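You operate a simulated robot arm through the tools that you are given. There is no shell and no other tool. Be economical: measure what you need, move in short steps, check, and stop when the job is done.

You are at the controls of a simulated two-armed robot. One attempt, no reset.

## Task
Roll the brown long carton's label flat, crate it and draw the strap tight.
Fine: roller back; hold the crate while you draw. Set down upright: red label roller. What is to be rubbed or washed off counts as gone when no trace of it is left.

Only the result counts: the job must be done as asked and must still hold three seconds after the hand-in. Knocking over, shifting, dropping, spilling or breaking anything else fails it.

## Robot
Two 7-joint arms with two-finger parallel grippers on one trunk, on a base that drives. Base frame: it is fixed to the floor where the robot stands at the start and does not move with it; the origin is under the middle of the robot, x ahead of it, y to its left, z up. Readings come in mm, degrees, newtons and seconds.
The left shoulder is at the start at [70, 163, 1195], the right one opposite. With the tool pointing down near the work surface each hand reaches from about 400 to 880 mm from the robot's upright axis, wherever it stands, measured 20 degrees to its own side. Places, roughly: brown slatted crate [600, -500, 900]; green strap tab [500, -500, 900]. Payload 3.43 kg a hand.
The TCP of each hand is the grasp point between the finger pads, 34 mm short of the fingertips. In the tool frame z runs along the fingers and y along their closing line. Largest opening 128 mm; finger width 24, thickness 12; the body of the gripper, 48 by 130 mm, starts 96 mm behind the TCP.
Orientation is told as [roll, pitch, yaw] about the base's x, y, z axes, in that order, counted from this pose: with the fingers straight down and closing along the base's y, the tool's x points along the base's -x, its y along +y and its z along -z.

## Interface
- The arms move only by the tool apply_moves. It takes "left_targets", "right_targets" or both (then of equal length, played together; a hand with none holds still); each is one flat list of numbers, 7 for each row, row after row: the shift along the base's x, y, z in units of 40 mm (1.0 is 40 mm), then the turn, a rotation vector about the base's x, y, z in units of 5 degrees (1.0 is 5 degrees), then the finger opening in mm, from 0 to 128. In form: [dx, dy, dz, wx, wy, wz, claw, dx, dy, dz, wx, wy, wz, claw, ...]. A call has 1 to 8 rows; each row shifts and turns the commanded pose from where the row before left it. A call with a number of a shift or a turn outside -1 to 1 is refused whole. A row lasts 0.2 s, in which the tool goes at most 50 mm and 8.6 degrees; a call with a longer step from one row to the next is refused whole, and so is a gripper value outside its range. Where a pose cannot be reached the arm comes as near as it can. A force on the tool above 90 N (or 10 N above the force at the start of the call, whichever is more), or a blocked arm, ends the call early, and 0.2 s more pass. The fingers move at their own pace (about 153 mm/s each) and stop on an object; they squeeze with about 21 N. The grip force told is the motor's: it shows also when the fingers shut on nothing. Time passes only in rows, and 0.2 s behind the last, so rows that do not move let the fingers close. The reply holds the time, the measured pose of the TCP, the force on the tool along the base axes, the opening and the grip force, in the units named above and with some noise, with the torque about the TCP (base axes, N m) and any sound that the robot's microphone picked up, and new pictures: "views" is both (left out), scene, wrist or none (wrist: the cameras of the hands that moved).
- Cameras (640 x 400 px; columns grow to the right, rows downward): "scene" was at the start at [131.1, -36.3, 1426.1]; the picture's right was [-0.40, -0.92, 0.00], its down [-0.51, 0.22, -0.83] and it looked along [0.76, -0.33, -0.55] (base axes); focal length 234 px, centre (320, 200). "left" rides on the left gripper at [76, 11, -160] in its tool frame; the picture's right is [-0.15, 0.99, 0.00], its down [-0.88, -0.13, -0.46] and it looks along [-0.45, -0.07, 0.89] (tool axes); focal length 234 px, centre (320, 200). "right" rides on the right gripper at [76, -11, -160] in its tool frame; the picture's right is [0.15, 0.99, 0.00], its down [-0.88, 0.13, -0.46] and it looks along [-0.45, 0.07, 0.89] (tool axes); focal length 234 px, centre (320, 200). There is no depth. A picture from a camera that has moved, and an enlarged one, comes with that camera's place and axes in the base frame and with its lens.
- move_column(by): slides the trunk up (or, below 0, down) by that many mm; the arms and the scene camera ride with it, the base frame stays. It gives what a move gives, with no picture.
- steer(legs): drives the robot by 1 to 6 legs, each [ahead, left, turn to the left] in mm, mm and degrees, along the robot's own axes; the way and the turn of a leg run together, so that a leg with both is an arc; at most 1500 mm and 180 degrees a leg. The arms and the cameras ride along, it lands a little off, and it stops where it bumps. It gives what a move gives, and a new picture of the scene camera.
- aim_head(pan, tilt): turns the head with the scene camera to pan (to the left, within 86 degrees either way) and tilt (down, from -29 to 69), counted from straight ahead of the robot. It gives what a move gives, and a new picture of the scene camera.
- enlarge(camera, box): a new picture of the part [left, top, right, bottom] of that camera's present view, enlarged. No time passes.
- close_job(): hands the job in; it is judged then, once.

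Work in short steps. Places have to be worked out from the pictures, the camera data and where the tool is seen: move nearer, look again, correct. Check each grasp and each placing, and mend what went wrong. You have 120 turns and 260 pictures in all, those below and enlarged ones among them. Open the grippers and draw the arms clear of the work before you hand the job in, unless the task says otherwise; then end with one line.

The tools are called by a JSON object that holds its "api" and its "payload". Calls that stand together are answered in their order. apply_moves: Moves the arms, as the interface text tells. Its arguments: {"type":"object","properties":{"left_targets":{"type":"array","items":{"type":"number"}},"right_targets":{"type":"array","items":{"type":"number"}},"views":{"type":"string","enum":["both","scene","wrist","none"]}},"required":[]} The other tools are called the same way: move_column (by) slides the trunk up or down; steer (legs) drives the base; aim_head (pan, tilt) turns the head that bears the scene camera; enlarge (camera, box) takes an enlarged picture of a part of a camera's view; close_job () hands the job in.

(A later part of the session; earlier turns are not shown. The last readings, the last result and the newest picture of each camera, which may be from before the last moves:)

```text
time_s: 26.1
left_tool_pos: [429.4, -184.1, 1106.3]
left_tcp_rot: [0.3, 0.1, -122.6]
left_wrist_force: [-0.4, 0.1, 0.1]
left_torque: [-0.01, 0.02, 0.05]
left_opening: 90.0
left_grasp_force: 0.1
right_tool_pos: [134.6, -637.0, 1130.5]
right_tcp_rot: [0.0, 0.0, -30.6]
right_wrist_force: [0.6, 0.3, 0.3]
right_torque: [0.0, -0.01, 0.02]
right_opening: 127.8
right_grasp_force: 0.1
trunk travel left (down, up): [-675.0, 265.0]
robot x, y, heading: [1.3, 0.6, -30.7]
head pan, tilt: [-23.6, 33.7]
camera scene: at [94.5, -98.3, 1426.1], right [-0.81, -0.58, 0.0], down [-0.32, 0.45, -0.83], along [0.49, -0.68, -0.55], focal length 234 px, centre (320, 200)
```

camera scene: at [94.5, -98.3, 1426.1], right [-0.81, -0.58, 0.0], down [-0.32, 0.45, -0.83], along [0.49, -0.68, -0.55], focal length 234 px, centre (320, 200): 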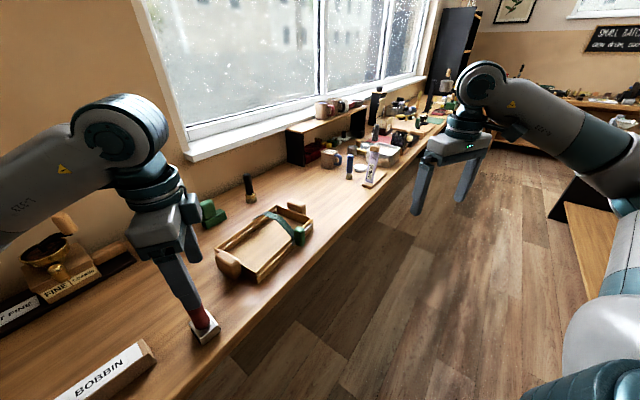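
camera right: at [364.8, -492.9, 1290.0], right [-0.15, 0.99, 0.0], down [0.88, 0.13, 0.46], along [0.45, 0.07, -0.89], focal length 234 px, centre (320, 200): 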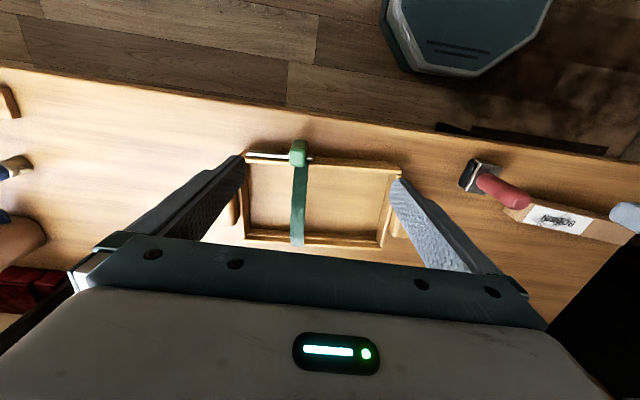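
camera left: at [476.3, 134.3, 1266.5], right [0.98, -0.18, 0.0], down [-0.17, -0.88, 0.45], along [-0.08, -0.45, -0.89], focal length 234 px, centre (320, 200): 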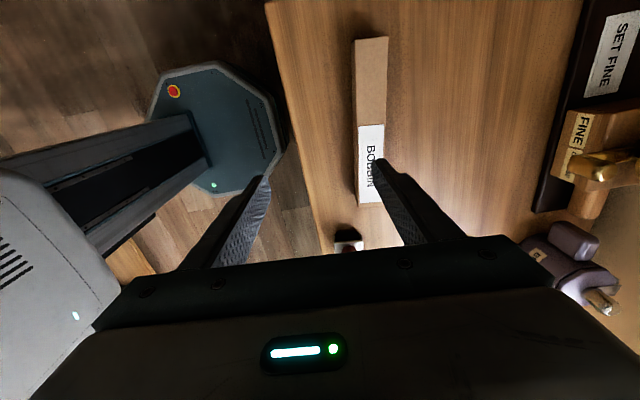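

Reading is updated in the fixed frame. I bring the left hand back over the carton with the correct yaw.

{"api": "apply_moves", "payload": {"left_targets": [0.347, 0.77, 0, 0, 0, 0.67, 80, 0.347, 0.77, 0, 0, 0, 0.67, 80, 0.347, 0.77, 0, 0, 0, 0.67, 80, 0.347, 0.77, 0, 0, 0, 0.67, 80, 0.347, 0.77, 0, 0, 0, 0.67, 80, 0.347, 0.77, 0, 0, 0, 0.67, 80, 0.347, 0.77, 0, 0, 0, 0.67, 80], "views": "both"}}

```text
time_s: 27.7
left_tool_pos: [526.5, 33.1, 1108.8]
left_tcp_rot: [0.4, 0.0, -99.1]
left_wrist_force: [-1.0, 0.3, 0.1]
left_torque: [-0.01, -0.02, -0.01]
left_opening: 79.9
left_grasp_force: 0.0
right_tool_pos: [134.0, -637.0, 1130.5]
right_tcp_rot: [-0.1, 0.0, -30.7]
right_wrist_force: [0.2, 0.1, 0.6]
right_torque: [-0.02, -0.01, 0.01]
right_opening: 128.2
right_grasp_force: 0.1
trunk travel left (down, up): [-675.0, 265.0]
robot x, y, heading: [-1.7, -0.2, -30.6]
head pan, tilt: [-23.6, 33.7]
camera scene: at [94.4, -96.5, 1426.2], right [-0.81, -0.58, 0.0], down [-0.32, 0.45, -0.83], along [0.49, -0.68, -0.55], focal length 234 px, centre (320, 200)
camera left: at [548.3, 105.4, 1267.9], right [0.95, -0.3, 0.01], down [-0.27, -0.85, 0.46], along [-0.13, -0.44, -0.89], focal length 234 px, centre (320, 200)
```

scene: 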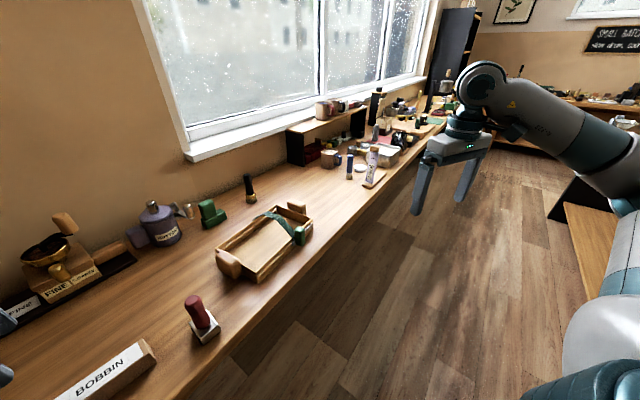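
left: 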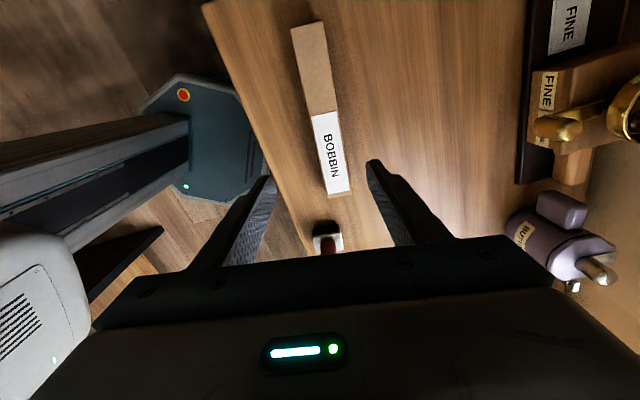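

The carton is centred ahead between the fingers. I shift onto the grip point (540,62) and lower to z≈990 to check alignment.

{"api": "apply_moves", "payload": {"left_targets": [0.34, 0.72, 0, 0, 0, 0.68, 80, 0, 0, -1, 0, 0, 0, 80, 0, 0, -1, 0, 0, 0, 80, 0, 0, -0.9, 0, 0, 0, 80], "views": "wrist"}}

{"api": "enlarge", "payload": {"camera": "left", "box": [200, 60, 440, 260]}}

```text
time_s: 28.7
left_tool_pos: [524.5, 36.7, 1000.5]
left_tcp_rot: [0.4, -0.1, -95.8]
left_wrist_force: [0.2, 0.4, 0.3]
left_torque: [-0.04, 0.01, -0.03]
left_opening: 80.2
left_grasp_force: 0.1
left hand out of reach, approached as far as the arm can: row 1, 2, 3
right_tool_pos: [135.6, -636.1, 1131.0]
right_tcp_rot: [-0.1, 0.1, -30.6]
right_wrist_force: [-0.1, 0.5, 0.2]
right_torque: [-0.02, -0.01, 0.02]
right_opening: 128.2
right_grasp_force: 0.1
trunk travel left (down, up): [-675.0, 265.0]
robot x, y, heading: [0.3, 0.5, -30.6]
head pan, tilt: [-23.6, 33.7]
camera left: at [542.2, 109.7, 1160.6], right [0.97, -0.25, 0.0], down [-0.22, -0.86, 0.46], along [-0.11, -0.44, -0.89], focal length 234 px, centre (320, 200)
```

left: 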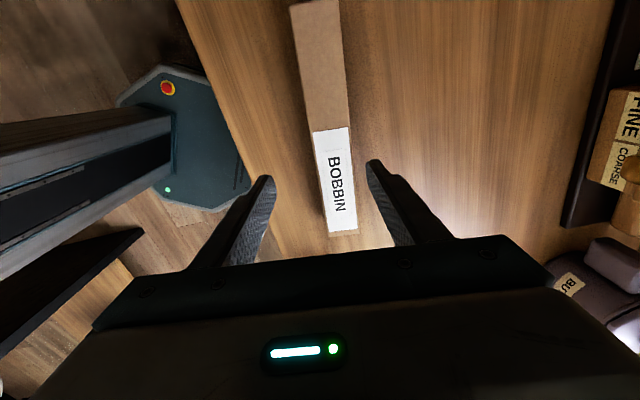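

```text
2.00 times, centred on (320, 160) of left
camera zoom: at [542.2, 109.7, 1160.6], right [0.97, -0.25, 0.0], down [-0.22, -0.86, 0.46], along [-0.11, -0.44, -0.89], focal length 468 px, centre (320, 280)
```

zoom: 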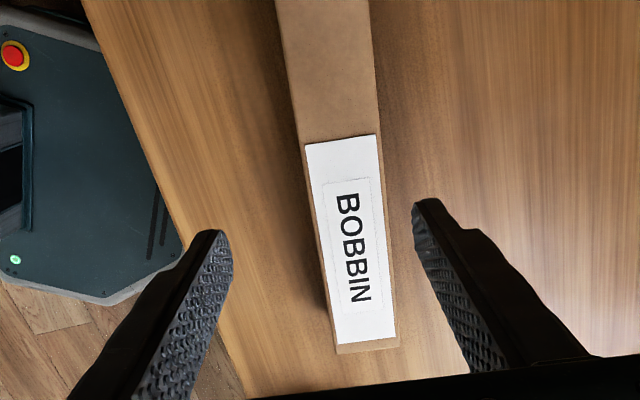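

Still at the yaw limit: it depends on the direction from the shoulder, so the robot must stand further left. I raise the hand, turn back and shift the base left 250 mm.

{"api": "apply_moves", "payload": {"left_targets": [-0.3, -0.3, 1, 0, 0, 0, 80, -0.3, -0.3, 1, 0, 0, 0, 80, 0, 0, 1, 0, 0, 0, 80], "views": "none"}}

{"api": "steer", "payload": {"legs": [[0, 0, 30.6], [0, 250, 0]]}}

```text
time_s: 29.5
left_tool_pos: [498.7, 10.1, 1121.3]
left_tcp_rot: [0.3, 0.1, -95.9]
left_wrist_force: [-0.7, 0.7, 0.3]
left_torque: [0.03, -0.01, 0.02]
left_opening: 80.2
left_grasp_force: 0.2
right_tool_pos: [134.6, -637.0, 1130.0]
right_tcp_rot: [0.0, 0.0, -30.6]
right_wrist_force: [-0.1, 0.8, 0.3]
right_torque: [-0.01, -0.05, 0.0]
right_opening: 128.0
right_grasp_force: 0.1
trunk travel left (down, up): [-675.0, 265.0]
robot x, y, heading: [1.2, 1.7, -30.8]
head pan, tilt: [-23.6, 33.7]
```

```text
time_s: 32.8
left_tool_pos: [421.5, 518.2, 1120.2]
left_tcp_rot: [0.2, 0.2, -64.8]
left_wrist_force: [0.2, -0.1, -1.1]
left_torque: [-0.03, -0.04, 0.03]
left_opening: 80.0
left_grasp_force: 0.2
right_tool_pos: [441.6, -226.4, 1130.0]
right_tcp_rot: [0.1, 0.0, 0.4]
right_wrist_force: [-0.5, -0.5, 0.1]
right_torque: [0.05, 0.0, 0.0]
right_opening: 128.2
right_grasp_force: 0.0
trunk travel left (down, up): [-675.0, 265.0]
robot x, y, heading: [-2.1, 251.5, 0.3]
head pan, tilt: [-23.6, 33.7]
camera scene: at [129.6, 215.9, 1426.1], right [-0.39, -0.92, 0.0], down [-0.51, 0.22, -0.83], along [0.77, -0.33, -0.55], focal length 234 px, centre (320, 200)
```

scene: 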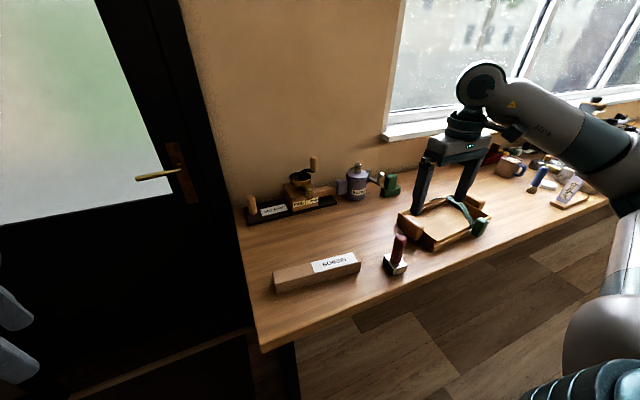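

Base is 250 mm left. I move the left hand back over the carton.

{"api": "apply_moves", "payload": {"left_targets": [0.25, -0.95, 0, 0, 0, -0.775, 80, 0.25, -0.95, 0, 0, 0, -0.775, 80, 0.25, -0.95, 0, 0, 0, -0.775, 80, 0.25, -0.95, 0, 0, 0, -0.775, 80, 0.25, -0.95, 0, 0, 0, -0.775, 80, 0.25, -0.95, 0, 0, 0, -0.775, 80, 0.25, -0.95, 0, 0, 0, -0.775, 80, 0.25, -0.95, 0, 0, 0, -0.775, 80], "views": "none"}}

{"api": "apply_moves", "payload": {"left_targets": [0.25, -0.95, 0, 0, 0, 0, 80, 0.25, -0.95, 0, 0, 0, 0, 80, 0.25, -0.95, 0, 0, 0, 0, 80, 0.25, -0.95, 0, 0, 0, 0, 80], "views": "wrist"}}

```text
time_s: 34.6
left_tool_pos: [457.3, 234.9, 1128.4]
left_tcp_rot: [0.5, 0.1, -95.4]
left_wrist_force: [0.5, 0.7, 0.2]
left_torque: [0.01, -0.04, 0.01]
left_opening: 79.9
left_grasp_force: 0.0
left hand out of reach, approached as far as the arm can: row 7, 8
right_tool_pos: [441.8, -225.1, 1130.4]
right_tcp_rot: [-0.1, 0.0, 0.4]
right_wrist_force: [-1.3, 1.1, 0.1]
right_torque: [0.02, 0.0, 0.02]
right_opening: 128.2
right_grasp_force: 0.1
trunk travel left (down, up): [-675.0, 265.0]
robot x, y, heading: [-3.1, 252.6, 0.7]
head pan, tilt: [-23.6, 33.7]
```

```text
time_s: 35.6
left_tool_pos: [454.3, 133.7, 1147.5]
left_tcp_rot: [0.4, 0.2, -95.6]
left_wrist_force: [0.0, 0.1, 0.4]
left_torque: [0.04, -0.01, -0.01]
left_opening: 79.9
left_grasp_force: 0.1
left hand out of reach, approached as far as the arm can: row 1, 2, 3, 4
right_tool_pos: [442.1, -226.7, 1128.8]
right_tcp_rot: [0.1, 0.0, 0.3]
right_wrist_force: [0.3, -0.8, 0.6]
right_torque: [0.01, -0.02, 0.01]
right_opening: 127.8
right_grasp_force: 0.0
trunk travel left (down, up): [-675.0, 265.0]
robot x, y, heading: [-3.1, 251.9, 0.7]
head pan, tilt: [-23.6, 33.7]
camera left: at [471.4, 206.4, 1306.7], right [0.97, -0.24, 0.01], down [-0.22, -0.86, 0.45], along [-0.1, -0.44, -0.89], focal length 234 px, centre (320, 200)
```

left: 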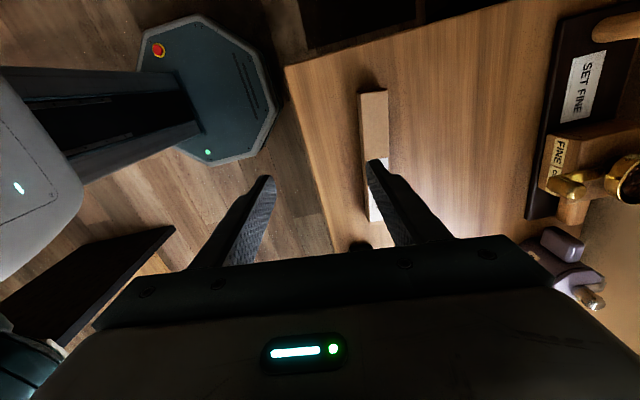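

That made it worse; the limit is on yaw relative to the robot's body. I turn the base to heading ≈-55° (standing at y≈300), so the required yaw is only about -40° relative.

{"api": "steer", "payload": {"legs": [[0, 50, 0], [0, 0, -55]]}}

```text
time_s: 39.0
left_tool_pos: [168.6, -138.0, 1146.7]
left_tcp_rot: [0.4, -0.1, -150.0]
left_wrist_force: [-0.1, -0.6, 0.4]
left_torque: [0.01, -0.01, -0.02]
left_opening: 80.1
left_grasp_force: 0.1
right_tool_pos: [-132.3, -337.9, 1129.5]
right_tcp_rot: [0.0, 0.0, -54.0]
right_wrist_force: [-0.7, 0.2, 0.8]
right_torque: [0.03, -0.01, 0.03]
right_opening: 128.1
right_grasp_force: 0.1
trunk travel left (down, up): [-675.0, 265.0]
robot x, y, heading: [-5.0, 299.8, -53.7]
head pan, tilt: [-23.6, 33.7]
camera scene: at [45.9, 173.6, 1426.1], right [-0.98, -0.22, 0.0], down [-0.12, 0.54, -0.83], along [0.18, -0.81, -0.55], focal length 234 px, centre (320, 200)
```

scene: 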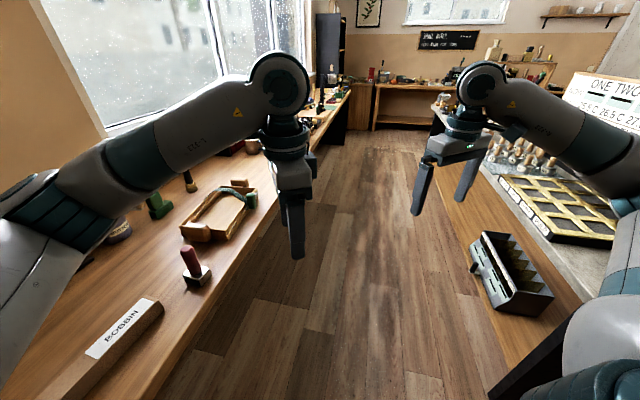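

The aisle has another bench at right, but it is clear. I move the left hand over the carton while turning it to yaw -95.7.

{"api": "apply_moves", "payload": {"left_targets": [0.843, 0.455, 0, 0, 0, 0.99, 80, 0.843, 0.455, 0, 0, 0, 0.99, 80, 0.843, 0.455, 0, 0, 0, 0.99, 80, 0.843, 0.455, 0, 0, 0, 0.99, 80, 0.843, 0.455, 0, 0, 0, 0.99, 80, 0.843, 0.455, 0, 0, 0, 0.99, 80, 0.843, 0.455, 0, 0, 0, 0.99, 80, 0.843, 0.455, 0, 0, 0, 0.99, 80], "views": "none"}}

{"api": "apply_moves", "payload": {"left_targets": [0.843, 0.455, -0.4, 0, 0, 0.99, 80, 0.843, 0.455, -0.4, 0, 0, 0.99, 80, 0.843, 0.455, -0.4, 0, 0, 0.99, 80], "views": "both"}}

```text
time_s: 40.8
left_tool_pos: [441.4, 10.7, 1145.5]
left_tcp_rot: [0.3, -0.2, -110.4]
left_wrist_force: [0.1, -0.1, 0.7]
left_torque: [0.0, 0.04, 0.03]
left_opening: 80.0
left_grasp_force: 0.0
right_tool_pos: [-129.8, -336.8, 1130.7]
right_tcp_rot: [-0.1, 0.0, -54.0]
right_wrist_force: [0.3, -0.3, -0.2]
right_torque: [-0.05, 0.01, 0.02]
right_opening: 128.1
right_grasp_force: 0.1
trunk travel left (down, up): [-675.0, 265.0]
robot x, y, heading: [-1.4, 301.0, -54.0]
head pan, tilt: [-23.6, 33.7]
```

```text
time_s: 41.6
left_tool_pos: [540.8, 64.7, 1096.5]
left_tcp_rot: [0.4, -0.1, -95.5]
left_wrist_force: [0.5, 0.1, 0.2]
left_torque: [0.0, 0.01, 0.01]
left_opening: 80.0
left_grasp_force: 0.1
right_tool_pos: [-131.1, -335.9, 1131.6]
right_tcp_rot: [0.0, 0.1, -54.0]
right_wrist_force: [0.2, -0.3, 0.7]
right_torque: [-0.01, 0.02, -0.02]
right_opening: 128.1
right_grasp_force: 0.1
trunk travel left (down, up): [-675.0, 265.0]
robot x, y, heading: [1.8, 299.0, -54.4]
head pan, tilt: [-23.6, 33.7]
camera scene: at [46.8, 174.5, 1426.2], right [-0.98, -0.21, 0.0], down [-0.12, 0.54, -0.83], along [0.18, -0.81, -0.55], focal length 234 px, centre (320, 200)
camera left: at [558.0, 138.5, 1256.8], right [0.97, -0.24, 0.01], down [-0.22, -0.86, 0.46], along [-0.1, -0.44, -0.89], focal length 234 px, centre (320, 200)
```

scene: 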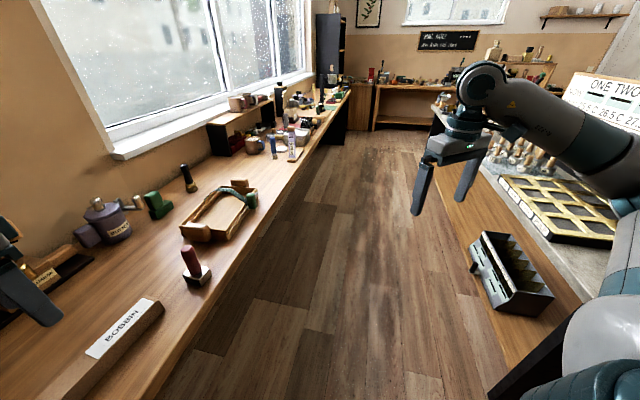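
left: 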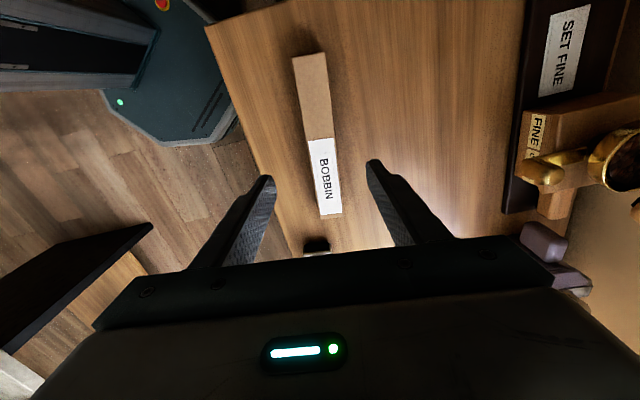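

Pose reached, carton centred between the fingers. I lower to z≈915.

{"api": "apply_moves", "payload": {"left_targets": [0.04, 0, -0.95, 0, 0, 0, 80, 0, 0, -0.95, 0, 0, 0, 80, 0, 0, -0.95, 0, 0, 0, 80, 0, 0, -0.95, 0, 0, 0, 80, 0, 0, -0.75, 0, 0, 0, 80], "views": "wrist"}}

{"api": "enlarge", "payload": {"camera": "left", "box": [220, 80, 460, 280]}}

```text
time_s: 42.8
left_tool_pos: [537.6, 63.1, 917.8]
left_tcp_rot: [0.4, 0.0, -95.6]
left_wrist_force: [-0.2, 0.4, 0.1]
left_torque: [0.02, -0.02, -0.01]
left_opening: 80.0
left_grasp_force: 0.1
right_tool_pos: [-132.0, -337.9, 1129.9]
right_tcp_rot: [0.0, 0.0, -53.9]
right_wrist_force: [-0.7, -0.2, 0.0]
right_torque: [0.01, 0.02, 0.0]
right_opening: 128.3
right_grasp_force: 0.0
trunk travel left (down, up): [-675.0, 265.0]
robot x, y, heading: [-0.6, 303.1, -54.1]
head pan, tilt: [-23.6, 33.7]
camera left: at [556.3, 136.8, 1077.2], right [0.97, -0.24, 0.01], down [-0.22, -0.86, 0.46], along [-0.1, -0.44, -0.89], focal length 234 px, centre (320, 200)
```

left: 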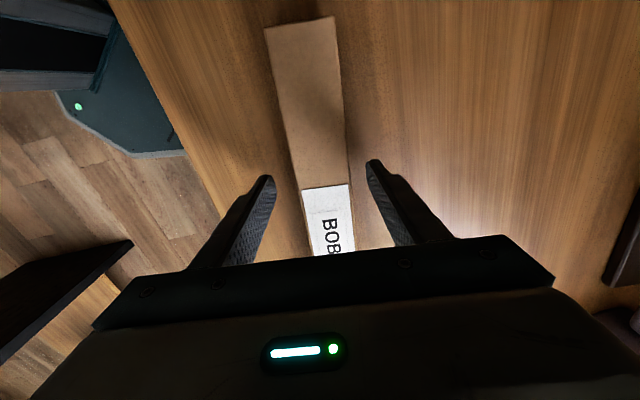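

```text
2.00 times, centred on (340, 180) of left
camera zoom: at [556.3, 136.8, 1077.2], right [0.97, -0.24, 0.01], down [-0.22, -0.86, 0.46], along [-0.1, -0.44, -0.89], focal length 468 px, centre (280, 240)
```

zoom: 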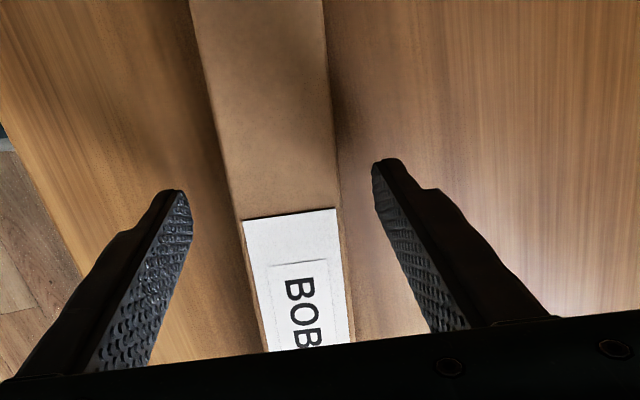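

Carton sits a bit to +x of centre; I shift +5 mm, lower 8 mm and close.

{"api": "apply_moves", "payload": {"left_targets": [0.12, 0, 0, 0, 0, 0, 80, 0, 0, -0.2, 0, 0, 0, 80, 0, 0, 0, 0, 0, 0, 55, 0, 0, 0, 0, 0, 0, 30, 0, 0, 0, 0, 0, 0, 25], "views": "wrist"}}

```text
time_s: 44.0
left_tool_pos: [544.1, 63.5, 909.1]
left_tcp_rot: [0.5, 0.0, -95.6]
left_wrist_force: [1.1, -0.1, 1.6]
left_torque: [0.1, 0.0, 0.03]
left_opening: 43.8
left_grasp_force: 21.1
right_tool_pos: [-130.6, -337.7, 1129.2]
right_tcp_rot: [0.0, 0.0, -54.0]
right_wrist_force: [-0.6, -0.9, 0.4]
right_torque: [0.04, 0.02, 0.04]
right_opening: 128.1
right_grasp_force: 0.1
trunk travel left (down, up): [-675.0, 265.0]
robot x, y, heading: [-1.5, 301.5, -54.2]
head pan, tilt: [-23.6, 33.7]
camera left: at [561.7, 136.5, 1068.7], right [0.97, -0.24, 0.01], down [-0.22, -0.86, 0.45], along [-0.1, -0.44, -0.89], focal length 234 px, centre (320, 200)
```

left: 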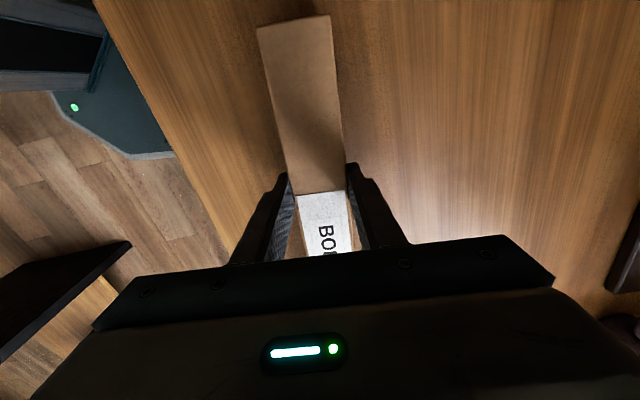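

Gripped (44 mm). I lift 160 mm and check for droop.

{"api": "apply_moves", "payload": {"left_targets": [0, 0, 0.5, 0, 0, 0, 25, 0, 0, 0.9, 0, 0, 0, 25, 0, 0, 0.9, 0, 0, 0, 25, 0, 0, 0.9, 0, 0, 0, 25, 0, 0, 0.9, 0, 0, 0, 25, 0, 0, 0, 0, 0, 0, 25], "views": "both"}}

```text
time_s: 45.4
left_tool_pos: [546.9, 62.3, 1073.0]
left_tcp_rot: [0.2, 0.0, -95.6]
left_wrist_force: [-0.8, 0.4, -1.8]
left_torque: [0.04, 0.02, -0.06]
left_opening: 43.5
left_grasp_force: 21.0
right_tool_pos: [-130.9, -336.2, 1130.0]
right_tcp_rot: [0.0, -0.1, -54.0]
right_wrist_force: [0.7, 0.7, -0.6]
right_torque: [-0.03, 0.01, 0.04]
right_opening: 128.0
right_grasp_force: 0.1
trunk travel left (down, up): [-675.0, 265.0]
robot x, y, heading: [1.3, 300.7, -54.0]
head pan, tilt: [-23.6, 33.7]
camera scene: at [46.9, 173.5, 1426.0], right [-0.98, -0.22, 0.0], down [-0.12, 0.54, -0.83], along [0.18, -0.81, -0.55], focal length 234 px, centre (320, 200)
camera left: at [563.3, 135.6, 1232.9], right [0.97, -0.24, 0.01], down [-0.22, -0.86, 0.45], along [-0.11, -0.44, -0.89], focal length 234 px, centre (320, 200)
```

scene: 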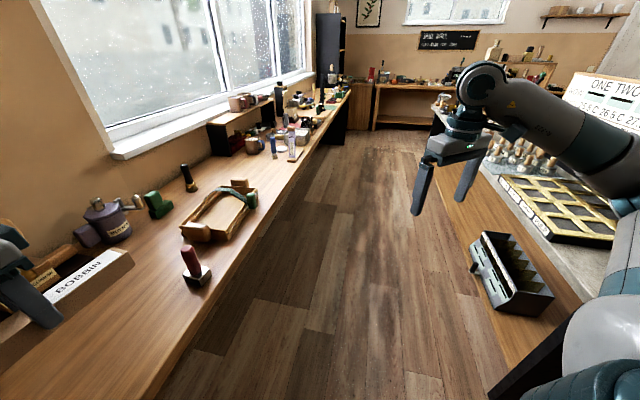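
left: 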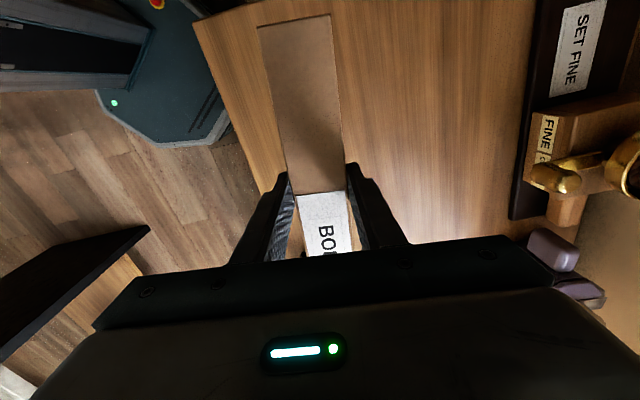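

Carton is light (≈2 N) and held firmly. I drive the base 400 mm along -y (in its own axes: 324 ahead, 235 right) to bring the carton to the crate.

{"api": "steer", "payload": {"legs": [[324, -235, 0]]}}

{"api": "enlarge", "payload": {"camera": "scene", "box": [0, 180, 320, 400]}}

{"api": "enlarge", "payload": {"camera": "left", "box": [0, 0, 640, 400]}}

```text
time_s: 47.9
left_tool_pos: [544.9, -342.3, 1073.3]
left_tcp_rot: [0.4, 0.0, -96.1]
left_wrist_force: [-0.4, 0.5, -2.5]
left_torque: [0.02, -0.01, -0.04]
left_opening: 43.6
left_grasp_force: 21.1
right_tool_pos: [-136.9, -735.5, 1130.3]
right_tcp_rot: [0.0, 0.0, -54.5]
right_wrist_force: [-0.5, -0.5, 0.7]
right_torque: [0.03, 0.0, 0.01]
right_opening: 128.0
right_grasp_force: 0.0
trunk travel left (down, up): [-675.0, 265.0]
robot x, y, heading: [-2.0, -95.7, -54.6]
head pan, tilt: [-23.6, 33.7]
camera scene: at [45.6, -226.0, 1426.1], right [-0.98, -0.21, 0.0], down [-0.11, 0.54, -0.83], along [0.17, -0.81, -0.55], focal length 234 px, centre (320, 200)
```

scene: 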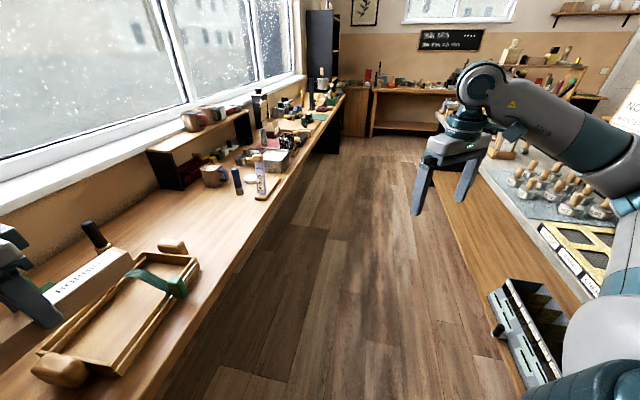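

```text
1.82 times, centred on (160, 290) of scene
camera zoom: at [45.6, -226.0, 1426.1], right [-0.98, -0.21, 0.0], down [-0.11, 0.54, -0.83], along [0.17, -0.81, -0.55], focal length 425 px, centre (611, 36)
```

zoom: 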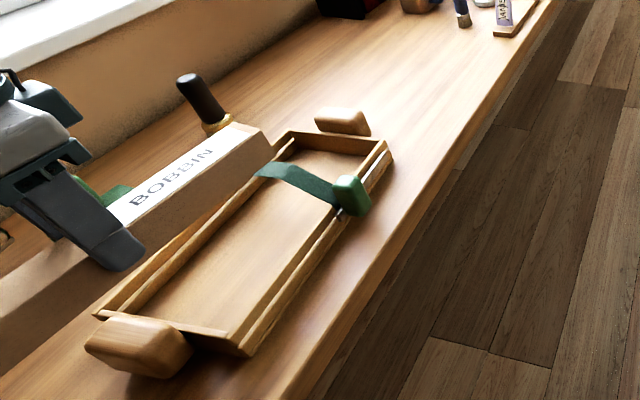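

```text
1.00 times, centred on (320, 200) of left (not enlarged: the box is as wide or as high as the picture)
camera zoom: at [561.8, -268.6, 1233.0], right [0.97, -0.25, 0.01], down [-0.23, -0.86, 0.45], along [-0.11, -0.44, -0.89], focal length 234 px, centre (320, 200)
```

zoom: 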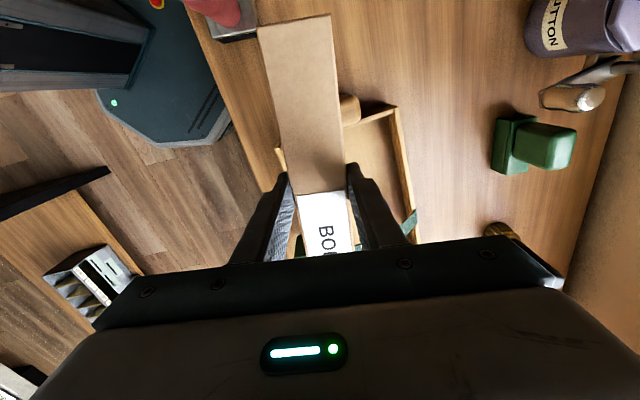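

Crate measured: outer ≈278×170 mm, centre ≈(574,-464), yaw ≈+3.5°, while the carton has yaw ≈-6°. I align the yaw and tilt the carton 15° with the -y end low so it can slide under the strap.

{"api": "apply_moves", "payload": {"left_targets": [0.18, 0, 0, 0, 0, 0.95, 25, 0.18, 0, 0, 0, 0, 0.97, 25, 0.18, 0, 0, 1, 0, 0, 25, 0, 0, 0, 1, 0, 0, 25, 0, 0, 0, 1, 0, 0, 25], "views": "both"}}

{"api": "enlarge", "payload": {"camera": "scene", "box": [0, 220, 240, 400]}}

```text
time_s: 49.1
left_tool_pos: [565.9, -342.6, 1072.7]
left_tcp_rot: [1.2, 15.1, -86.2]
left_wrist_force: [0.0, 0.4, -0.5]
left_torque: [0.03, 0.0, 0.0]
left_opening: 43.5
left_grasp_force: 21.1
right_tool_pos: [-137.8, -736.6, 1128.9]
right_tcp_rot: [0.1, -0.1, -54.5]
right_wrist_force: [0.0, 0.1, 0.3]
right_torque: [0.0, -0.02, 0.0]
right_opening: 128.3
right_grasp_force: 0.1
trunk travel left (down, up): [-675.0, 265.0]
robot x, y, heading: [-3.6, -100.5, -54.9]
head pan, tilt: [-23.6, 33.7]
camera scene: at [45.1, -227.1, 1425.9], right [-0.98, -0.21, 0.0], down [-0.11, 0.54, -0.83], along [0.17, -0.81, -0.55], focal length 234 px, centre (320, 200)
camera left: at [570.3, -311.6, 1246.9], right [1.0, -0.08, -0.02], down [-0.08, -0.98, 0.21], along [-0.03, -0.21, -0.98], focal length 234 px, centre (320, 200)
```

scene: 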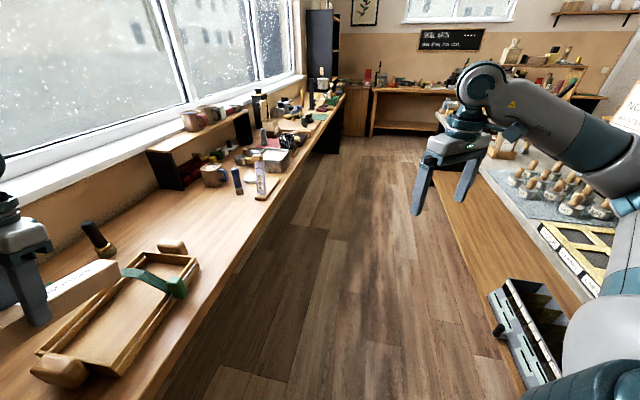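
left: 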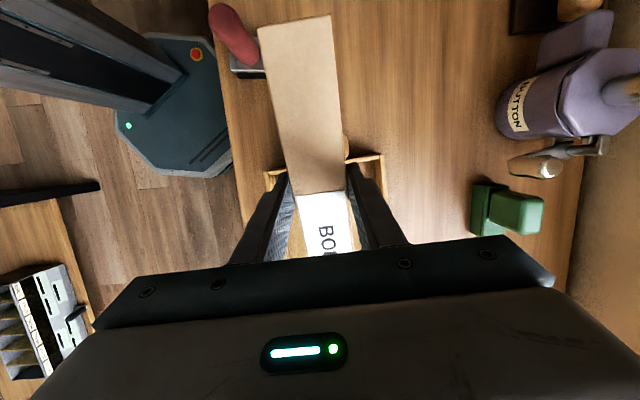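

```text
2.22 times, centred on (120, 310) of scene
camera zoom: at [45.1, -227.1, 1425.9], right [-0.98, -0.21, 0.0], down [-0.11, 0.54, -0.83], along [0.17, -0.81, -0.55], focal length 519 px, centre (764, -44)
```

zoom: 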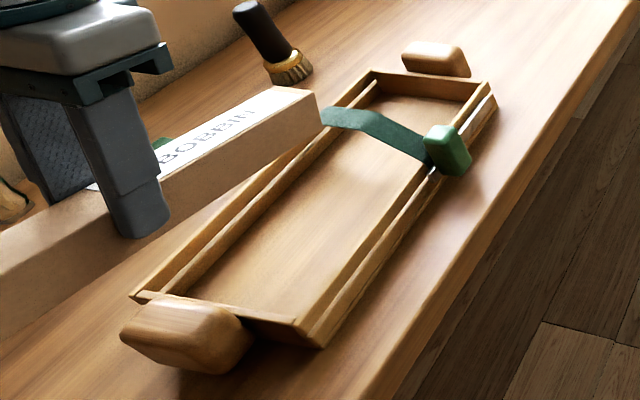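

Tilt is right. I aim the head at the crate for better guidance.

{"api": "aim_head", "payload": {"pan": 28, "tilt": 42}}

{"api": "enlarge", "payload": {"camera": "scene", "box": [180, 100, 500, 300]}}

```text
time_s: 50.3
left_tool_pos: [565.2, -341.2, 1072.5]
left_tcp_rot: [1.4, 15.0, -86.3]
left_wrist_force: [0.8, 0.0, -1.0]
left_torque: [0.03, 0.02, -0.02]
left_opening: 43.3
left_grasp_force: 21.2
right_tool_pos: [-136.8, -736.9, 1129.4]
right_tcp_rot: [0.1, 0.0, -54.6]
right_wrist_force: [0.3, -0.4, 1.0]
right_torque: [-0.02, 0.01, 0.01]
right_opening: 127.9
right_grasp_force: 0.0
trunk travel left (down, up): [-675.0, 265.0]
robot x, y, heading: [0.8, -98.5, -54.5]
head pan, tilt: [28.0, 42.0]
camera scene: at [102.0, -176.6, 1413.5], right [-0.45, -0.89, 0.0], down [-0.6, 0.3, -0.74], along [0.66, -0.33, -0.67], focal length 234 px, centre (320, 200)
```

scene: 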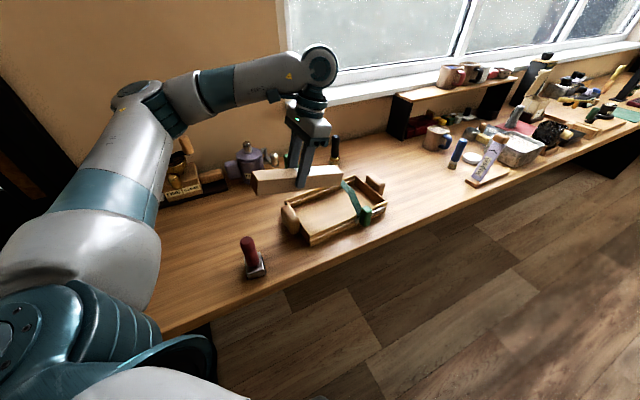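

```text
2.00 times, centred on (340, 200) of scene
camera zoom: at [102.0, -176.6, 1413.5], right [-0.45, -0.89, 0.0], down [-0.6, 0.3, -0.74], along [0.66, -0.33, -0.67], focal length 467 px, centre (280, 200)
```

zoom: 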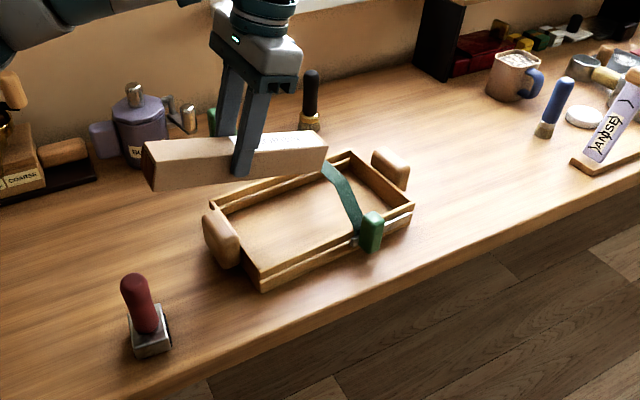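

Crate confirmed: centre ≈(572,-466), yaw ≈+3.7°. I lower the tilted carton to TCP z≈970, short of the strap.

{"api": "apply_moves", "payload": {"left_targets": [0, 0.05, -0.9, 0, 0, 0, 25, 0, 0.05, -0.9, 0, 0, 0, 25, 0, 0, -0.76, 0, 0, 0, 25], "views": "wrist"}}

{"api": "enlarge", "payload": {"camera": "scene", "box": [240, 130, 400, 250]}}

```text
time_s: 51.1
left_tool_pos: [565.2, -339.7, 973.2]
left_tcp_rot: [1.5, 14.8, -86.3]
left_wrist_force: [0.8, -3.1, 19.2]
left_torque: [0.08, 0.36, 0.05]
left_opening: 44.0
left_grasp_force: 21.2
right_tool_pos: [-138.8, -735.6, 1129.0]
right_tcp_rot: [0.0, 0.1, -54.5]
right_wrist_force: [0.2, 0.0, 0.3]
right_torque: [0.01, -0.01, -0.02]
right_opening: 128.1
right_grasp_force: 0.0
trunk travel left (down, up): [-675.0, 265.0]
robot x, y, heading: [1.5, -94.0, -54.7]
head pan, tilt: [28.0, 42.0]
camera left: at [570.1, -307.1, 1146.6], right [1.0, -0.08, -0.01], down [-0.08, -0.97, 0.21], along [-0.03, -0.21, -0.98], focal length 234 px, centre (320, 200)
```

left: 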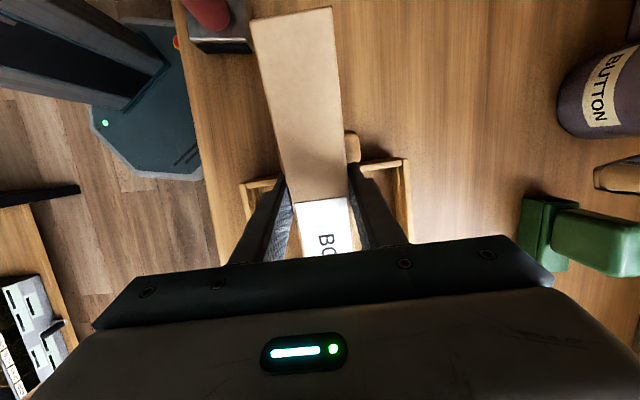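

```text
3.33 times, centred on (320, 190) of scene
camera zoom: at [99.6, -176.4, 1414.2], right [-0.45, -0.9, 0.0], down [-0.6, 0.3, -0.74], along [0.67, -0.33, -0.67], focal length 778 px, centre (320, 233)
```

zoom: 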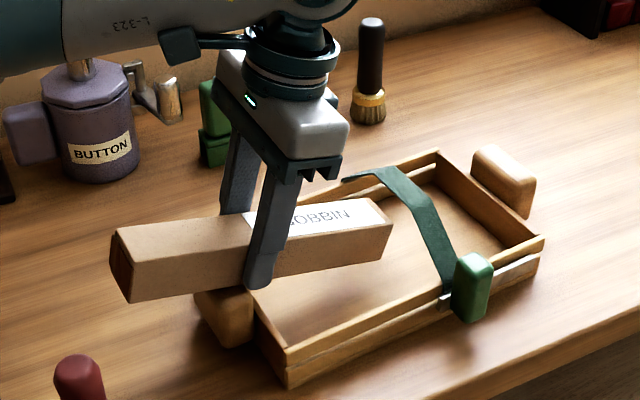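

The carton's underside touched the crate's +y handle (its top is near z≈938). I back up and increase the tilt so it clears the handle.

{"api": "apply_moves", "payload": {"left_targets": [0, 0, 0.6, 0, 0, 0, 25, 0, 0, 0.2, 0, 0, 0, 25], "views": "none"}}

{"api": "enlarge", "payload": {"camera": "scene", "box": [240, 130, 400, 250]}}

{"api": "enlarge", "payload": {"camera": "left", "box": [200, 0, 440, 260]}}

```text
time_s: 51.7
left_tool_pos: [565.0, -337.5, 1002.7]
left_tcp_rot: [1.3, 15.0, -86.6]
left_wrist_force: [-0.7, 0.5, -1.3]
left_torque: [0.02, -0.01, -0.01]
left_opening: 43.9
left_grasp_force: 21.6
right_tool_pos: [-136.7, -734.7, 1129.9]
right_tcp_rot: [0.0, 0.0, -54.6]
right_wrist_force: [-0.4, -0.3, -0.2]
right_torque: [0.0, -0.03, 0.01]
right_opening: 127.9
right_grasp_force: 0.0
trunk travel left (down, up): [-675.0, 265.0]
robot x, y, heading: [-1.1, -93.1, -54.8]
head pan, tilt: [28.0, 42.0]
```

```text
3.33 times, centred on (320, 190) of scene
camera zoom: at [101.3, -176.5, 1413.4], right [-0.45, -0.9, 0.0], down [-0.6, 0.3, -0.74], along [0.67, -0.33, -0.67], focal length 778 px, centre (320, 233)
```

zoom: 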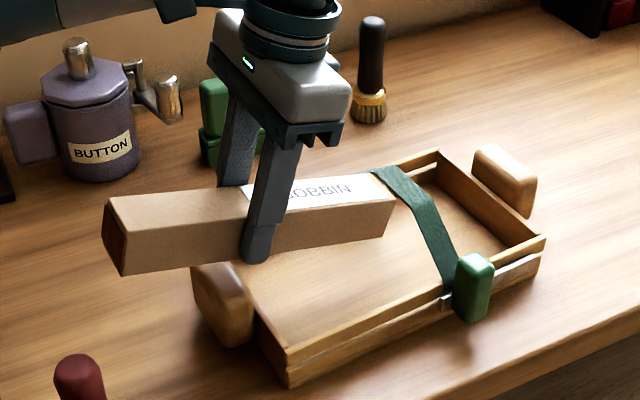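

```text
1.54 times, centred on (320, 130) of left
camera zoom: at [570.1, -307.0, 1176.6], right [1.0, -0.08, -0.02], down [-0.08, -0.97, 0.21], along [-0.03, -0.21, -0.98], focal length 360 px, centre (320, 308)
```

zoom: 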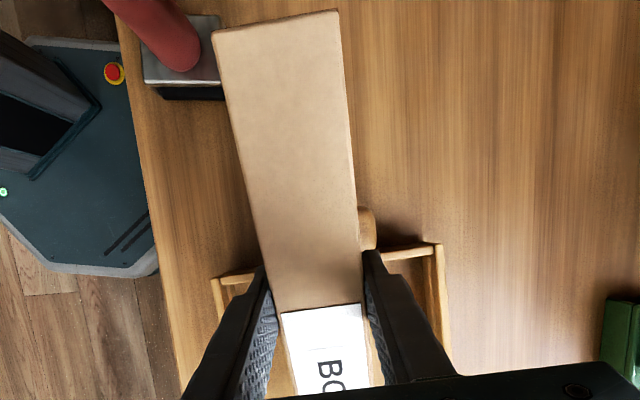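

The contact pivoted the carton to about 20° tilt in the grip, which suits the entry. I lower to clear the handle and slide down along the slope, with the tip going under the strap.

{"api": "apply_moves", "payload": {"left_targets": [0, 0, -0.5, 0, 0, 0, 25, 0.03, -0.55, -0.2, 0, 0, 0, 25, 0.03, -0.55, -0.2, 0, 0, 0, 25], "views": "none"}}

{"api": "enlarge", "payload": {"camera": "scene", "box": [240, 130, 400, 250]}}

```text
time_s: 52.5
left_tool_pos: [568.5, -382.7, 965.3]
left_tcp_rot: [1.3, 15.1, -86.3]
left_wrist_force: [0.2, 0.7, -1.4]
left_torque: [0.0, 0.01, 0.01]
left_opening: 43.6
left_grasp_force: 20.7
right_tool_pos: [-136.1, -736.6, 1129.8]
right_tcp_rot: [0.0, 0.1, -54.4]
right_wrist_force: [-0.3, 0.0, 0.0]
right_torque: [0.01, 0.03, 0.0]
right_opening: 128.2
right_grasp_force: 0.0
trunk travel left (down, up): [-675.0, 265.0]
robot x, y, heading: [-1.9, -101.5, -54.5]
head pan, tilt: [28.0, 42.0]
```

```text
3.33 times, centred on (320, 190) of scene
camera zoom: at [102.1, -177.6, 1413.4], right [-0.45, -0.9, 0.0], down [-0.6, 0.3, -0.74], along [0.67, -0.33, -0.67], focal length 778 px, centre (320, 233)
```

zoom: 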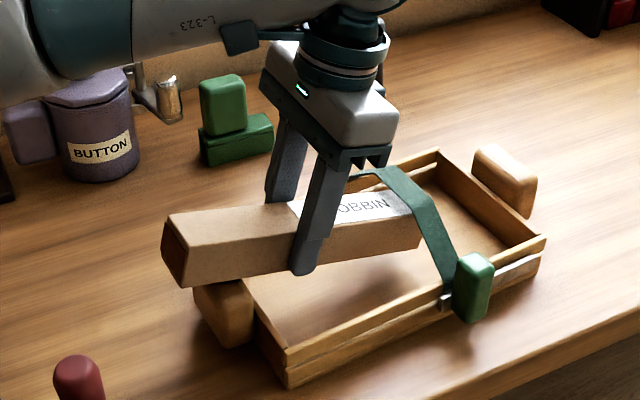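

No force, and the tip is under the strap. I slide on with decreasing tilt.

{"api": "apply_moves", "payload": {"left_targets": [0.03, -0.55, -0.16, -0.6, 0, 0, 25, 0.04, -0.65, -0.1, -0.4, 0, 0, 25, 0, 0, 0, 0, 0, 0, 25], "views": "wrist"}}

{"api": "enlarge", "payload": {"camera": "scene", "box": [240, 130, 400, 250]}}

```text
time_s: 53.3
left_tool_pos: [570.7, -429.9, 954.9]
left_tcp_rot: [1.1, 9.9, -86.3]
left_wrist_force: [0.2, -0.5, -0.5]
left_torque: [0.05, 0.04, 0.04]
left_opening: 44.1
left_grasp_force: 20.4
right_tool_pos: [-138.0, -735.1, 1129.9]
right_tcp_rot: [0.0, 0.1, -54.5]
right_wrist_force: [0.1, 0.4, 1.0]
right_torque: [-0.05, 0.02, 0.0]
right_opening: 128.0
right_grasp_force: 0.0
trunk travel left (down, up): [-675.0, 265.0]
robot x, y, heading: [-1.7, -93.9, -54.6]
head pan, tilt: [28.0, 42.0]
camera left: at [576.9, -383.0, 1125.8], right [1.0, -0.08, -0.01], down [-0.08, -0.95, 0.29], along [-0.03, -0.29, -0.96], focal length 234 px, centre (320, 200)
```

left: 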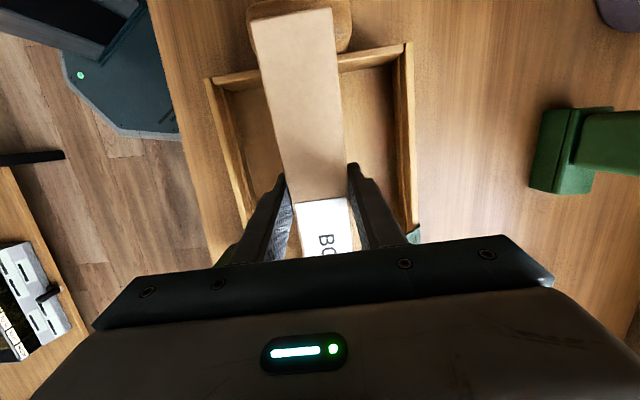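

```text
3.33 times, centred on (320, 190) of scene
camera zoom: at [102.1, -175.8, 1413.5], right [-0.45, -0.9, 0.0], down [-0.6, 0.3, -0.74], along [0.67, -0.33, -0.67], focal length 778 px, centre (320, 233)
```

zoom: 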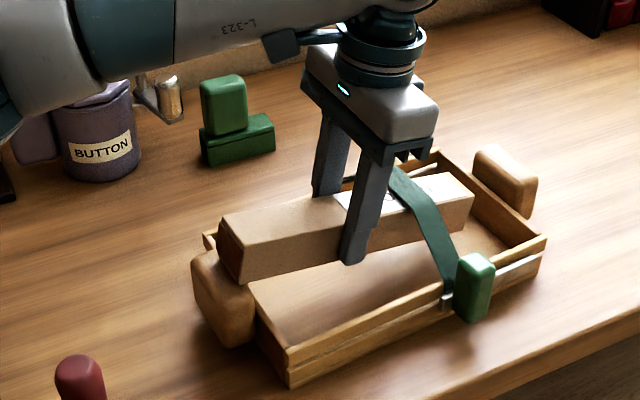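

The strap lies over the carton without contact. I advance the last ~22 mm so the tail clears the +y wall.

{"api": "apply_moves", "payload": {"left_targets": [0.04, -0.57, -0.18, -0.5, 0, 0, 25, 0, 0, 0, 0, 0, 0, 25], "views": "wrist"}}

{"api": "enlarge", "payload": {"camera": "scene", "box": [260, 140, 388, 236]}}

{"api": "enlarge", "payload": {"camera": "left", "box": [190, 0, 430, 180]}}

```text
time_s: 53.9
left_tool_pos: [571.6, -451.9, 947.8]
left_tcp_rot: [0.8, 7.5, -86.5]
left_wrist_force: [0.0, 0.6, -0.7]
left_torque: [0.0, 0.06, -0.01]
left_opening: 43.8
left_grasp_force: 21.4
right_tool_pos: [-136.0, -735.8, 1130.1]
right_tcp_rot: [0.1, -0.1, -54.5]
right_wrist_force: [-1.0, 0.4, 0.7]
right_torque: [-0.01, -0.03, 0.02]
right_opening: 128.2
right_grasp_force: 0.1
trunk travel left (down, up): [-675.0, 265.0]
robot x, y, heading: [-0.6, -99.0, -54.6]
head pan, tilt: [28.0, 42.0]
camera left: at [578.3, -398.3, 1116.2], right [1.0, -0.09, -0.01], down [-0.08, -0.94, 0.34], along [-0.03, -0.33, -0.94], focal length 234 px, centre (320, 200)
```

left: 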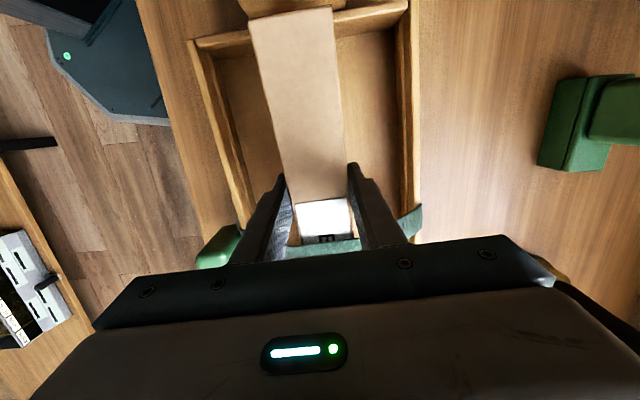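

```text
4.17 times, centred on (324, 188) of scene
camera zoom: at [102.0, -175.9, 1413.5], right [-0.45, -0.9, 0.0], down [-0.6, 0.3, -0.74], along [0.67, -0.33, -0.67], focal length 973 px, centre (303, 250)
```

zoom: 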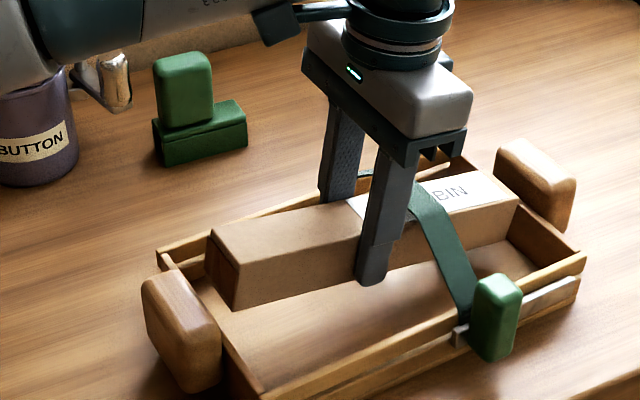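

```text
2.22 times, centred on (310, 90) of left
camera zoom: at [578.3, -398.3, 1116.2], right [1.0, -0.09, -0.01], down [-0.08, -0.94, 0.34], along [-0.03, -0.33, -0.94], focal length 520 px, centre (342, 444)
```

zoom: 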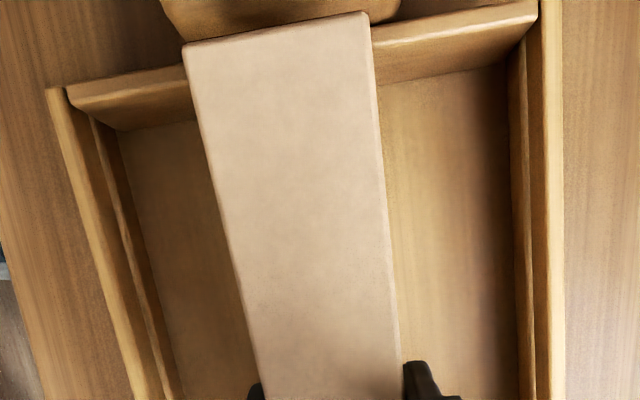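

Carton is within both end walls. I level it (rotating back 12°) while lowering to just above the floor.

{"api": "apply_moves", "payload": {"left_targets": [0, -0.02, -0.2, -0.6, 0, 0, 25, 0, 0, -0.17, -0.6, 0, 0, 25, 0, 0, -0.17, -0.6, 0, 0, 25, 0, 0, -0.17, -0.5, 0, 0, 25, 0, 0, 0, 0, 0, 0, 25], "views": "wrist"}}

{"api": "enlarge", "payload": {"camera": "scene", "box": [260, 140, 388, 236]}}

```text
time_s: 55.1
left_tool_pos: [572.4, -454.4, 922.2]
left_tcp_rot: [0.1, -4.0, -86.5]
left_wrist_force: [0.1, 0.4, -0.9]
left_torque: [0.06, 0.01, 0.02]
left_opening: 44.1
left_grasp_force: 21.3
right_tool_pos: [-137.0, -736.0, 1129.8]
right_tcp_rot: [0.0, 0.0, -54.6]
right_wrist_force: [0.3, -0.2, 0.0]
right_torque: [0.03, 0.0, 0.01]
right_opening: 128.1
right_grasp_force: 0.1
trunk travel left (down, up): [-675.0, 265.0]
robot x, y, heading: [-2.6, -96.9, -54.5]
head pan, tilt: [28.0, 42.0]
camera left: at [577.9, -367.8, 1075.2], right [1.0, -0.08, 0.01], down [-0.08, -0.85, 0.52], along [-0.03, -0.52, -0.86], focal length 234 px, centre (320, 200)
```

left: 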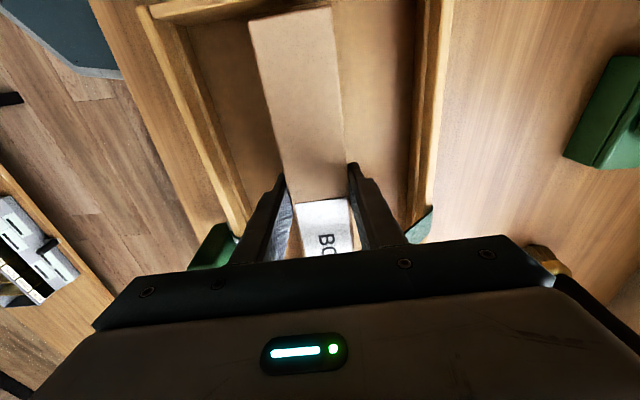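

```text
4.17 times, centred on (324, 188) of scene
camera zoom: at [101.8, -177.0, 1413.5], right [-0.45, -0.9, 0.0], down [-0.6, 0.3, -0.74], along [0.67, -0.33, -0.67], focal length 973 px, centre (303, 250)
```

zoom: 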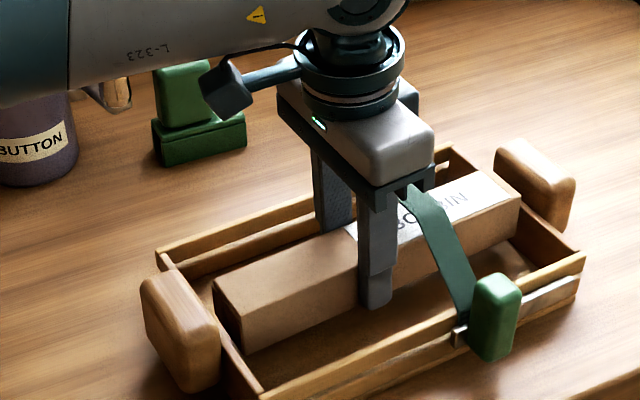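

Nearly level inside the crate. I lower gently to contact.

{"api": "apply_moves", "payload": {"left_targets": [0, 0, -0.12, 0, 0, 0, 25, 0, 0, -0.06, 0, 0, 0, 25, 0, 0, 0, 0, 0, 0, 25], "views": "none"}}

```text
time_s: 55.9
left_tool_pos: [571.6, -454.3, 913.8]
left_tcp_rot: [0.0, -4.0, -86.5]
left_wrist_force: [1.0, 0.2, -2.1]
left_torque: [0.03, -0.01, 0.0]
left_opening: 43.8
left_grasp_force: 21.1
right_tool_pos: [-136.4, -736.2, 1130.3]
right_tcp_rot: [0.1, 0.0, -54.5]
right_wrist_force: [0.1, -0.9, 0.0]
right_torque: [0.01, 0.01, -0.01]
right_opening: 128.0
right_grasp_force: 0.1
trunk travel left (down, up): [-675.0, 265.0]
robot x, y, heading: [0.9, -95.1, -54.6]
head pan, tilt: [28.0, 42.0]
```

{"api": "apply_moves", "payload": {"left_targets": [0, 0, -0.06, 0, 0, 0, 25, 0, 0, 0, 0, 0, 0, 25], "views": "none"}}

```text
time_s: 56.5
left_tool_pos: [572.0, -454.3, 911.9]
left_tcp_rot: [0.1, -4.0, -86.5]
left_wrist_force: [0.8, -0.5, -1.8]
left_torque: [0.1, -0.02, 0.03]
left_opening: 44.0
left_grasp_force: 21.0
right_tool_pos: [-136.6, -735.9, 1129.1]
right_tcp_rot: [-0.1, 0.1, -54.6]
right_wrist_force: [-0.5, -0.1, -0.4]
right_torque: [0.03, -0.03, 0.01]
right_opening: 127.9
right_grasp_force: 0.0
trunk travel left (down, up): [-675.0, 265.0]
robot x, y, heading: [0.7, -96.6, -54.4]
head pan, tilt: [28.0, 42.0]
```

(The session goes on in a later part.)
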